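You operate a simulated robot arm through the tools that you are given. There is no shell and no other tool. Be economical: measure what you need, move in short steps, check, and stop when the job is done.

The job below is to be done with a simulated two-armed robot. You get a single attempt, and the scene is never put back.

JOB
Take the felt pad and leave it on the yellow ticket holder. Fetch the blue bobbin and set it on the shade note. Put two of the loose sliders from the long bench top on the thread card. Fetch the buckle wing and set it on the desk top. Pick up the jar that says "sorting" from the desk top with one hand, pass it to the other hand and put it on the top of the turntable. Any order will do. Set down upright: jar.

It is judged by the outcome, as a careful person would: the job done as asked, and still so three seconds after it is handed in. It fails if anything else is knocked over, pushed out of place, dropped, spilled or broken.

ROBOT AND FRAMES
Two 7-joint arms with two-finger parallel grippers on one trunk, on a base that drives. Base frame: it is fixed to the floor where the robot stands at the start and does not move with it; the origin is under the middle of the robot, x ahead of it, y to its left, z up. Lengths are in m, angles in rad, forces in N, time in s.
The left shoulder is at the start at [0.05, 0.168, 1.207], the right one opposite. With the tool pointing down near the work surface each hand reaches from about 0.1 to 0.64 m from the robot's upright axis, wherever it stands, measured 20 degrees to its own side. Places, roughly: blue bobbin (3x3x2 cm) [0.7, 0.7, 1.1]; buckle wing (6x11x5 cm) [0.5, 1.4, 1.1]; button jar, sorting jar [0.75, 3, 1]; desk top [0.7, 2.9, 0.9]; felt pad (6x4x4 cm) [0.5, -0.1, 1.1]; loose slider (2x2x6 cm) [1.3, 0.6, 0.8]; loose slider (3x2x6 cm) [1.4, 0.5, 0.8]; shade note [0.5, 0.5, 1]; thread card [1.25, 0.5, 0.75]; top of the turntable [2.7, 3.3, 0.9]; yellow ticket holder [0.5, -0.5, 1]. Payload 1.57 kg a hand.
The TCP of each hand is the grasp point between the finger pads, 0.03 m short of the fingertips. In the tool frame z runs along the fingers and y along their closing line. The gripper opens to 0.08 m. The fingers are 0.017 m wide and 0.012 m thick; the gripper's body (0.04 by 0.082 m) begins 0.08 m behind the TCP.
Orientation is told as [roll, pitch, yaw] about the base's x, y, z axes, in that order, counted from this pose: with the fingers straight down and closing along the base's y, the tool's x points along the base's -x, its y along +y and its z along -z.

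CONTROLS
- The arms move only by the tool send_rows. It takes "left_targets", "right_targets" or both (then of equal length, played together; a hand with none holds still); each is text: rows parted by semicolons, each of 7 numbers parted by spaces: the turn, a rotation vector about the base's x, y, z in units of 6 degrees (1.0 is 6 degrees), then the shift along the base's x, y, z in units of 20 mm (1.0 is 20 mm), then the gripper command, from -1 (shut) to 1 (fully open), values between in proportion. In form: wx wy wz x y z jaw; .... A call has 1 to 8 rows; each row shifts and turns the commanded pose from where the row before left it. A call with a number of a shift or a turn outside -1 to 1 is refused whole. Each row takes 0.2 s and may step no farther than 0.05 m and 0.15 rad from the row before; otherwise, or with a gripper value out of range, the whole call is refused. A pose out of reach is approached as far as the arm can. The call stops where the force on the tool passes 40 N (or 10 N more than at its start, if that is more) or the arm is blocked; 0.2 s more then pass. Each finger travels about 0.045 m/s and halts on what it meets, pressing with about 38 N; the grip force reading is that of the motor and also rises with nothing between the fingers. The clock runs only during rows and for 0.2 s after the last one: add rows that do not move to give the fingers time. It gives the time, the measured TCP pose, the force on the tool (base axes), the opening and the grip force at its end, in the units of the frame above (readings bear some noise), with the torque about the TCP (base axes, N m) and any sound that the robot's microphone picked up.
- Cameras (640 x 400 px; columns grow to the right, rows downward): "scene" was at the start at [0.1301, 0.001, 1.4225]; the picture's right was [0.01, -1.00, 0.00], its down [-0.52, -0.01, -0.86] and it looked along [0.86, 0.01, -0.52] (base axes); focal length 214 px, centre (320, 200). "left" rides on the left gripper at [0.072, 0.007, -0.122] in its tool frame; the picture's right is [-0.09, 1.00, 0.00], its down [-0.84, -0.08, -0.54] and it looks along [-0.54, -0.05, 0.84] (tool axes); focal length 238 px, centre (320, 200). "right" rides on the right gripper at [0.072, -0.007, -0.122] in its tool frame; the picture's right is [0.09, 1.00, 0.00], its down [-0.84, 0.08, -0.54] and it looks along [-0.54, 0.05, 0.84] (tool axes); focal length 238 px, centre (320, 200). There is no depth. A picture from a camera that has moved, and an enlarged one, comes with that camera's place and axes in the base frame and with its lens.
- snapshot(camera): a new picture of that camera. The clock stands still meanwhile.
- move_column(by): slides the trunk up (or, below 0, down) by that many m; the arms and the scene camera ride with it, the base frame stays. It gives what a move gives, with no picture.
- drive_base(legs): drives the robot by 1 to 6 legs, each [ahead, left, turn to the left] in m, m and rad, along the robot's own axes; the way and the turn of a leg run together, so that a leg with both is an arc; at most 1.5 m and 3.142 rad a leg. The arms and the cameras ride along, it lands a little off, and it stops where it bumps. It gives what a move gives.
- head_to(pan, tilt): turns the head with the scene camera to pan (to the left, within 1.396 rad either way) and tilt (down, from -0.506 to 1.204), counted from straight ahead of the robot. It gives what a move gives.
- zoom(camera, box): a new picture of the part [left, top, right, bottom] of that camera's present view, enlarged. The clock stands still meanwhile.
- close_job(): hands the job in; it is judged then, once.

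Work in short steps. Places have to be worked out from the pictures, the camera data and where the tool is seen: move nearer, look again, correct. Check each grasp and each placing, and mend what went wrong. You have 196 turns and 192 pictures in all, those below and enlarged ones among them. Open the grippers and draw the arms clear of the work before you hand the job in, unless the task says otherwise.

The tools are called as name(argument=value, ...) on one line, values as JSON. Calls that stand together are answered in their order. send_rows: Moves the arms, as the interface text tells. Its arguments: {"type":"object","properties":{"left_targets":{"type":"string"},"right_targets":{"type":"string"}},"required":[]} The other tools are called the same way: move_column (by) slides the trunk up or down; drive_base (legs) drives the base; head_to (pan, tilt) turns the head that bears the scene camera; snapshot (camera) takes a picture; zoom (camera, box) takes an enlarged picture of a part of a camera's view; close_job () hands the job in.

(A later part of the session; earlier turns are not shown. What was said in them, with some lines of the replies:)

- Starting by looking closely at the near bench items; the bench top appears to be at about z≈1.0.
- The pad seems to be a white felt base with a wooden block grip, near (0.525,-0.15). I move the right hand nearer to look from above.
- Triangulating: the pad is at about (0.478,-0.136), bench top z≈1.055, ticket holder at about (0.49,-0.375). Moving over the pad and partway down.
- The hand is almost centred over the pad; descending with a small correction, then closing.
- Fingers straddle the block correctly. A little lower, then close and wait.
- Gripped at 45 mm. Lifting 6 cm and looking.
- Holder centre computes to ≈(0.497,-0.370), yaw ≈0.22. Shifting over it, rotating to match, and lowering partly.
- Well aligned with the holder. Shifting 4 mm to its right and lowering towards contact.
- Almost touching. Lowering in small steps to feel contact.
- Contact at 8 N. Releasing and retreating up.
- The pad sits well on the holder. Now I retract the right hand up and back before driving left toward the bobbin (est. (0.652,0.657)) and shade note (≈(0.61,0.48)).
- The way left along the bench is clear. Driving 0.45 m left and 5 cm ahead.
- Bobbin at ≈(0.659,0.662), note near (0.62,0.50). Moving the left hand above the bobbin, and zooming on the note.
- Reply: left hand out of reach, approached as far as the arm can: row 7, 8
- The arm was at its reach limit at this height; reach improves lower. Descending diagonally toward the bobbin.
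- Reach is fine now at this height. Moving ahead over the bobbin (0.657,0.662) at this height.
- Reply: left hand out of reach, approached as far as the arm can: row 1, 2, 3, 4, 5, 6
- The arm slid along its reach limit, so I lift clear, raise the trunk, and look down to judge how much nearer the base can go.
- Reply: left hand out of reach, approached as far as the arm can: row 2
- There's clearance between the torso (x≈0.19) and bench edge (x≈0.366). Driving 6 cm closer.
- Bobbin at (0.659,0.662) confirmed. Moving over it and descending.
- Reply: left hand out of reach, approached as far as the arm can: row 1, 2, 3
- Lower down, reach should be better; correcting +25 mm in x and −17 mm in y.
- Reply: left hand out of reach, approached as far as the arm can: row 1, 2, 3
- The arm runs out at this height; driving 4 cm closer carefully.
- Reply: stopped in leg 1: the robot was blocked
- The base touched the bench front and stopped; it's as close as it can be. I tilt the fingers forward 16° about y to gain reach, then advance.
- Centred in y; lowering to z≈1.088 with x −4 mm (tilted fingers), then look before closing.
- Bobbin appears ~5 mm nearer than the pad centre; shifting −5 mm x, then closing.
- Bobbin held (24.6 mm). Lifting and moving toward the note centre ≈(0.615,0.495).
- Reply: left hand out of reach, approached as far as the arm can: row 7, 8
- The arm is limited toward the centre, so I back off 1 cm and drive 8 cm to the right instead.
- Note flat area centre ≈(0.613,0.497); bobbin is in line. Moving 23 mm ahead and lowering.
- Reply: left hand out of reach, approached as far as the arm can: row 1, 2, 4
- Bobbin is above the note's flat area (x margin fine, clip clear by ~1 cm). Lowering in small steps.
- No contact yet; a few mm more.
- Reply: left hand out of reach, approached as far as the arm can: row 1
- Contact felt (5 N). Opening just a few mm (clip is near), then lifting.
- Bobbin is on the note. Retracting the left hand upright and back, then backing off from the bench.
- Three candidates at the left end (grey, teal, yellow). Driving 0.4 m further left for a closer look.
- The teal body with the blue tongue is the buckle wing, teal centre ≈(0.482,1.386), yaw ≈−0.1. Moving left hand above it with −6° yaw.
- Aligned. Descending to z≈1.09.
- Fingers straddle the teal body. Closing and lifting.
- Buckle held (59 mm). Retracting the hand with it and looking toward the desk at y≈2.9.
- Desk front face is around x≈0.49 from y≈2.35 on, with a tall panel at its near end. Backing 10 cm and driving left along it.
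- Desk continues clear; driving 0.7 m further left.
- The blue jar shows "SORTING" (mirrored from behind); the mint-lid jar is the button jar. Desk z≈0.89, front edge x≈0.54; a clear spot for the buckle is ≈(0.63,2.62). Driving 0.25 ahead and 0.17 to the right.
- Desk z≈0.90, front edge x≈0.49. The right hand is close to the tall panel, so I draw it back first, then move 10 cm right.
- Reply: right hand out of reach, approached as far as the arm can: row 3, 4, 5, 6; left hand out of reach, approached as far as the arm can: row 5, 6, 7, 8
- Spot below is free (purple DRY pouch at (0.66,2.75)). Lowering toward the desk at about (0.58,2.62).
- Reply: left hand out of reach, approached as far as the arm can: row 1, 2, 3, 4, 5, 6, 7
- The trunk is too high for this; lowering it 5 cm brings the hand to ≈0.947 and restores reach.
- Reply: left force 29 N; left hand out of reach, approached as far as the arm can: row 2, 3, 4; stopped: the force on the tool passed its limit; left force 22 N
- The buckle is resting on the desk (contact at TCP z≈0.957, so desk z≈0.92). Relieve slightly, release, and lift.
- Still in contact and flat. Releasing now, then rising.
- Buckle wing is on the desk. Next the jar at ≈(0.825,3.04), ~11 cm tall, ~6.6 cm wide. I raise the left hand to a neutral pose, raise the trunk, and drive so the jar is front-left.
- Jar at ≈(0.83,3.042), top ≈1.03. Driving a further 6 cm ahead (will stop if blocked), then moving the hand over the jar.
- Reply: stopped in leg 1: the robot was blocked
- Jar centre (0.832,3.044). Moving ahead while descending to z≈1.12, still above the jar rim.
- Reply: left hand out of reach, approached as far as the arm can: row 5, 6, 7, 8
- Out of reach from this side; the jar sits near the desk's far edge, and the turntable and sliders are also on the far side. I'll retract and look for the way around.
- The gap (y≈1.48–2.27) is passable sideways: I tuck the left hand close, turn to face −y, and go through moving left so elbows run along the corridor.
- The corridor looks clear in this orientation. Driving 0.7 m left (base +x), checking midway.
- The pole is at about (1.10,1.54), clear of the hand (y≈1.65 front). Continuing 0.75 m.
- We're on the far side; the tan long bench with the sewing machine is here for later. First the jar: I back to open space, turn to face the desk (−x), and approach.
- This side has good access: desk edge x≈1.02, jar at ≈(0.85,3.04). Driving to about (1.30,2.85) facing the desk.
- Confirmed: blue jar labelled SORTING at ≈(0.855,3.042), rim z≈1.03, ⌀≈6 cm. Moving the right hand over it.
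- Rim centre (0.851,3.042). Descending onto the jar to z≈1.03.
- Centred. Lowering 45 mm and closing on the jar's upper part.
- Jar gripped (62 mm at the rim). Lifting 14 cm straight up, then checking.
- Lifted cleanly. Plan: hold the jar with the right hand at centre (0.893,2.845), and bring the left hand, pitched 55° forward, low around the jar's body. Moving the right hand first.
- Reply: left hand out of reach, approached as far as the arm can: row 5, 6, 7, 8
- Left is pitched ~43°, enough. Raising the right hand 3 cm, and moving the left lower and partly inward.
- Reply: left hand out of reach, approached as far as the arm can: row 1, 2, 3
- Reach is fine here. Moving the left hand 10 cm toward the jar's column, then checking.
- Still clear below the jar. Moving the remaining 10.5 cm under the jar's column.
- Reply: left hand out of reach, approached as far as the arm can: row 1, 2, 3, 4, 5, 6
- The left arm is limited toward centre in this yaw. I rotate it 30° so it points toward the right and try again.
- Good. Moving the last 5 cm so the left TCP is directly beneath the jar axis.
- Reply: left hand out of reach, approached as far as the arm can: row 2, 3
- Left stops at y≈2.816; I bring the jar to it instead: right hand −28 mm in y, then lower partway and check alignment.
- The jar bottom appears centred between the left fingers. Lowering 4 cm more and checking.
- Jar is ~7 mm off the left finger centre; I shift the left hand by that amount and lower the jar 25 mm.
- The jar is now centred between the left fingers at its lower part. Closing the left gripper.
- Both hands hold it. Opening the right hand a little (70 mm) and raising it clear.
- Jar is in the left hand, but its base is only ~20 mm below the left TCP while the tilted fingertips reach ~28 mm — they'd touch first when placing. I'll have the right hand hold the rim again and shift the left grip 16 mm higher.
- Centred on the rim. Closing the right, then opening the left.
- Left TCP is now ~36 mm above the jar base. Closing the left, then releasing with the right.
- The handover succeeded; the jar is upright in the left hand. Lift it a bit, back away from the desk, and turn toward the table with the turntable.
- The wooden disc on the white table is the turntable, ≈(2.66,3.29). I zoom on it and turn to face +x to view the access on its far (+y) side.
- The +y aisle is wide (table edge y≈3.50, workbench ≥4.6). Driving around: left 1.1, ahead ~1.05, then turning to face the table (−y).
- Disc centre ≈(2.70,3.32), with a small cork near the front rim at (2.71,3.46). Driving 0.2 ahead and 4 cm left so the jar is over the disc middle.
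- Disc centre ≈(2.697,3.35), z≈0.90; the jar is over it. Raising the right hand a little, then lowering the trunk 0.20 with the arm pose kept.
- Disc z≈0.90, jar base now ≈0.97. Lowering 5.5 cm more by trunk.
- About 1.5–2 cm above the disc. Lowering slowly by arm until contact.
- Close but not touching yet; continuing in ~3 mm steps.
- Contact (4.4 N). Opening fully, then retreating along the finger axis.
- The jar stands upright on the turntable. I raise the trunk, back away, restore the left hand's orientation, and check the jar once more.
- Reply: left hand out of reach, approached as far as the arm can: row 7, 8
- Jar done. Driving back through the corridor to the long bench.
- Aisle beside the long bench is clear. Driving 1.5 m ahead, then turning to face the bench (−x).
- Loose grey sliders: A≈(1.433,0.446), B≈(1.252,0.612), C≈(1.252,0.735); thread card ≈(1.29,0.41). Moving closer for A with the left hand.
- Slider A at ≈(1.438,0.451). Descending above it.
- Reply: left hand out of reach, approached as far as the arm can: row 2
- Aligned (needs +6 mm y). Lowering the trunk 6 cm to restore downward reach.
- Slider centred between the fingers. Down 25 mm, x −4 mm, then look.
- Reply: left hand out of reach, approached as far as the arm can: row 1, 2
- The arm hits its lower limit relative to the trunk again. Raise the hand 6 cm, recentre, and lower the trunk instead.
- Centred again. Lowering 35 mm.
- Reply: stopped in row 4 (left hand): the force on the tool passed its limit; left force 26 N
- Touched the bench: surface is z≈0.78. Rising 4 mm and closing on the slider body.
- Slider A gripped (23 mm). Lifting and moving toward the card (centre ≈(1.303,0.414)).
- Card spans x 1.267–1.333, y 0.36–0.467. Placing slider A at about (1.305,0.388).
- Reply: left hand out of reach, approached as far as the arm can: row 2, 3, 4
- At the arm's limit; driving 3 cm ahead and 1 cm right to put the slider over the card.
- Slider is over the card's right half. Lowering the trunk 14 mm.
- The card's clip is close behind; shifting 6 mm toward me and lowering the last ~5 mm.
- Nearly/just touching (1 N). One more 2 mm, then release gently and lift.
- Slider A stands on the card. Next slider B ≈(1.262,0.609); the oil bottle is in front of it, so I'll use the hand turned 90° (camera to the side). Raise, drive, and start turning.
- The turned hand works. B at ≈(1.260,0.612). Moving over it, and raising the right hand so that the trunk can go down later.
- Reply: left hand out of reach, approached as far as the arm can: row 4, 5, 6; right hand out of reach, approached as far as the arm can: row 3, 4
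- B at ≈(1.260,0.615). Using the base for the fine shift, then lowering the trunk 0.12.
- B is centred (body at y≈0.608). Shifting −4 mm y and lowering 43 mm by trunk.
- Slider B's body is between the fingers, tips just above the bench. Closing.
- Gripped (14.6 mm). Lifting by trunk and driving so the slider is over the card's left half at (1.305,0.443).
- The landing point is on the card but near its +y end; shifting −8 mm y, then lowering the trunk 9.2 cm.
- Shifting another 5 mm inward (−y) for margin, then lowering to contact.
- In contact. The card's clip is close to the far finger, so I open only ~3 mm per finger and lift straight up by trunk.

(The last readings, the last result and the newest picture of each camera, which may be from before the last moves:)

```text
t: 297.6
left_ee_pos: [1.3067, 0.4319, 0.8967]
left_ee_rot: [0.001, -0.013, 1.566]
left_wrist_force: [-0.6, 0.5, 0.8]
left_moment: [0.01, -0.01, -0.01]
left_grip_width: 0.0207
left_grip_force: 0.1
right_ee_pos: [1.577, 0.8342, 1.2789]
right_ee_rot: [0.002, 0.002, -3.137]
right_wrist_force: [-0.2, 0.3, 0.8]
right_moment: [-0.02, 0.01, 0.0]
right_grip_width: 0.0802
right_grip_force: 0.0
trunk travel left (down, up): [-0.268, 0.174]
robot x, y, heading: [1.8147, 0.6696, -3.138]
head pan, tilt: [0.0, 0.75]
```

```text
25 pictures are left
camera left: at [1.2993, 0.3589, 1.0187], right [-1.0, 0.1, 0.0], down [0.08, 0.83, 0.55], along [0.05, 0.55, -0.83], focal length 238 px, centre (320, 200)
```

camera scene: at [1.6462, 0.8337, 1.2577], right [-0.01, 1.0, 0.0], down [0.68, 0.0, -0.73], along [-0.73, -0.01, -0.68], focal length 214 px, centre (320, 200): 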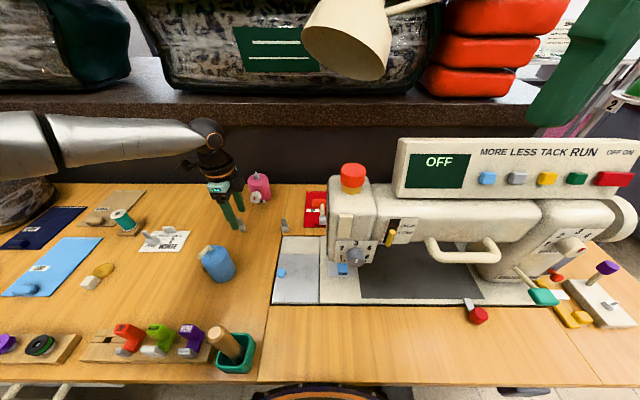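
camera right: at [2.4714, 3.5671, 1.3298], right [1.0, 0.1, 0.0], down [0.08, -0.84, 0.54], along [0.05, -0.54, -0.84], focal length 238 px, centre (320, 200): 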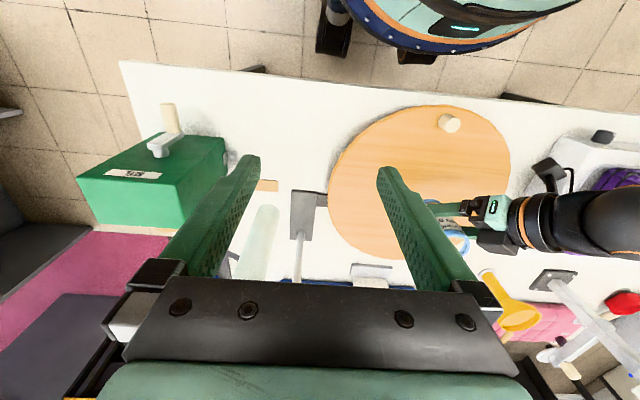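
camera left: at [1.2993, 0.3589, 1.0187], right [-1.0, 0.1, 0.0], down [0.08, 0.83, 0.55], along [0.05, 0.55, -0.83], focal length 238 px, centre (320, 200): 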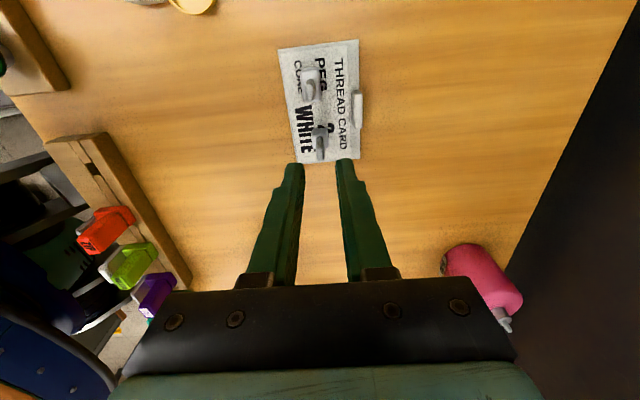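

Both sliders stand on the card. Raising further, opening the gripper, backing away, then checking from the scene camera.

move_column(by=0.17)

drive_base(legs=[[-0.3, 0, 0]])

send_rows(left_targets="0 0 0 0.8 0 0.5 1;0 0 0 0.8 0 0.5 1;0 0 0 0.8 0 0.5 1;0 0 0 0.8 0 0.5 1;0 0 0 0 0 0 1")

head_to(pan=0.2, tilt=0.6)

snapshot(camera="scene")

```text
t: 299.5
left_ee_pos: [1.3065, 0.4344, 1.0661]
left_ee_rot: [0.003, -0.01, 1.564]
left_wrist_force: [0.9, -0.4, 0.9]
left_moment: [-0.01, 0.01, 0.01]
left_grip_width: 0.0209
left_grip_force: 0.0
right_ee_pos: [1.5787, 0.8339, 1.4499]
right_ee_rot: [0.003, 0.001, -3.137]
right_wrist_force: [-0.8, 0.0, 0.2]
right_moment: [0.01, 0.01, 0.02]
right_grip_width: 0.0797
right_grip_force: 0.0
trunk travel left (down, up): [-0.438, 0.004]
robot x, y, heading: [1.8132, 0.6702, -3.137]
head pan, tilt: [0.0, 0.75]
```

```text
t: 301.5
left_ee_pos: [1.6072, 0.4337, 1.0666]
left_ee_rot: [0.005, -0.012, 1.566]
left_wrist_force: [0.5, -0.2, 0.9]
left_moment: [-0.02, 0.02, 0.0]
left_grip_width: 0.0208
left_grip_force: 0.0
right_ee_pos: [1.8778, 0.8353, 1.4479]
right_ee_rot: [0.004, -0.002, -3.139]
right_wrist_force: [-0.7, 0.4, 0.1]
right_moment: [-0.05, -0.01, -0.05]
right_grip_width: 0.0802
right_grip_force: 0.0
trunk travel left (down, up): [-0.438, 0.004]
robot x, y, heading: [2.1153, 0.6718, -3.139]
head pan, tilt: [0.0, 0.75]
```

```text
t: 302.7
left_ee_pos: [1.6693, 0.4348, 1.1065]
left_ee_rot: [0.0, -0.011, 1.567]
left_wrist_force: [-0.5, 0.6, -0.2]
left_moment: [0.01, 0.03, 0.0]
left_grip_width: 0.0802
left_grip_force: 0.1
right_ee_pos: [1.8791, 0.8358, 1.4495]
right_ee_rot: [0.004, -0.001, -3.139]
right_wrist_force: [0.3, 0.5, -0.4]
right_moment: [0.02, -0.03, 0.01]
right_grip_width: 0.08
right_grip_force: 0.1
trunk travel left (down, up): [-0.438, 0.004]
robot x, y, heading: [2.1164, 0.674, -3.138]
head pan, tilt: [0.0, 0.75]
```

```text
t: 303.5
left_ee_pos: [1.6703, 0.4338, 1.1068]
left_ee_rot: [0.001, -0.013, 1.565]
left_wrist_force: [-0.1, -0.8, -0.4]
left_moment: [-0.05, 0.01, 0.01]
left_grip_width: 0.08
left_grip_force: 0.0
right_ee_pos: [1.8792, 0.8358, 1.4487]
right_ee_rot: [0.003, -0.001, -3.138]
right_wrist_force: [-0.4, 0.3, 0.4]
right_moment: [-0.01, -0.01, -0.01]
right_grip_width: 0.0796
right_grip_force: 0.0
trunk travel left (down, up): [-0.438, 0.004]
robot x, y, heading: [2.1171, 0.6744, -3.13]
head pan, tilt: [0.201, 0.6]
```

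```text
24 pictures are left
camera scene: at [1.9882, 0.654, 1.4805], right [-0.21, 0.98, 0.0], down [0.55, 0.12, -0.82], along [-0.81, -0.17, -0.57], focal length 214 px, centre (320, 200)
```

scene: 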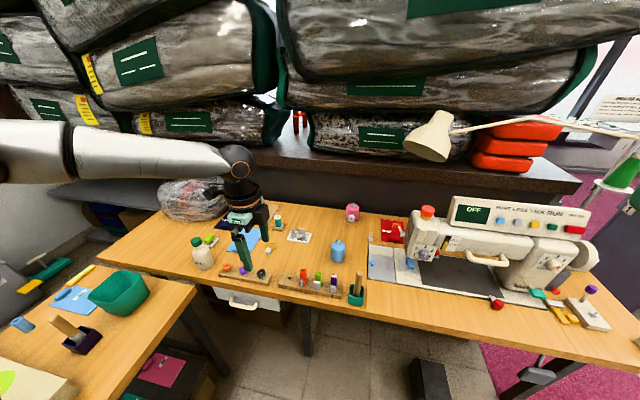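

zoom(camera="scene", box=[250, 190, 430, 310])

```text
3.33 times, centred on (340, 250) of scene
camera zoom: at [1.9882, 0.654, 1.4805], right [-0.21, 0.98, 0.0], down [0.55, 0.12, -0.82], along [-0.81, -0.17, -0.57], focal length 715 px, centre (253, 33)
```

zoom: 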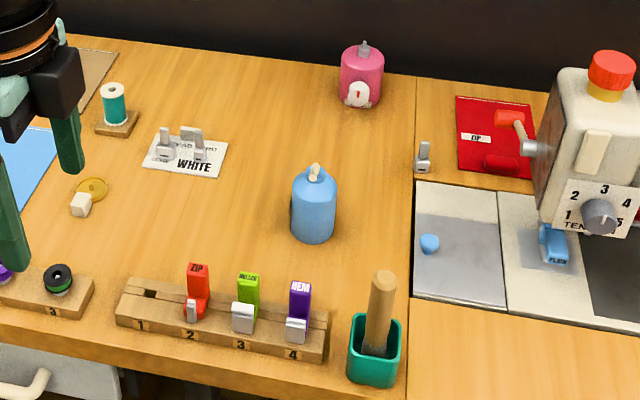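

Both sliders stand on the thread card, nothing else is disturbed, and both hands are open and clear. Handing in.

close_job()

```text
The job is handed in.
```

I finished all five parts of the job and handed it in. After each placing, the pictures showed the item where you asked for it:

- **Felt pad:** on the yellow ticket holder.
- **Blue bobbin:** on the shade note.
- **Loose sliders:** two of them are standing on the thread card.
- **Buckle wing:** on the desk top.
- **Sorting jar:** picked up with the right hand, passed to the left, and standing upright on the turntable. The right hand took hold of the rim again for a moment so the left could grip higher.

Both grippers were open and the arms clear when I handed in. While reaching for the bobbin, the left hand brushed something lightly (about 5 N), possibly the edge of the white quilted tray. I saw no sign afterwards that anything had moved.
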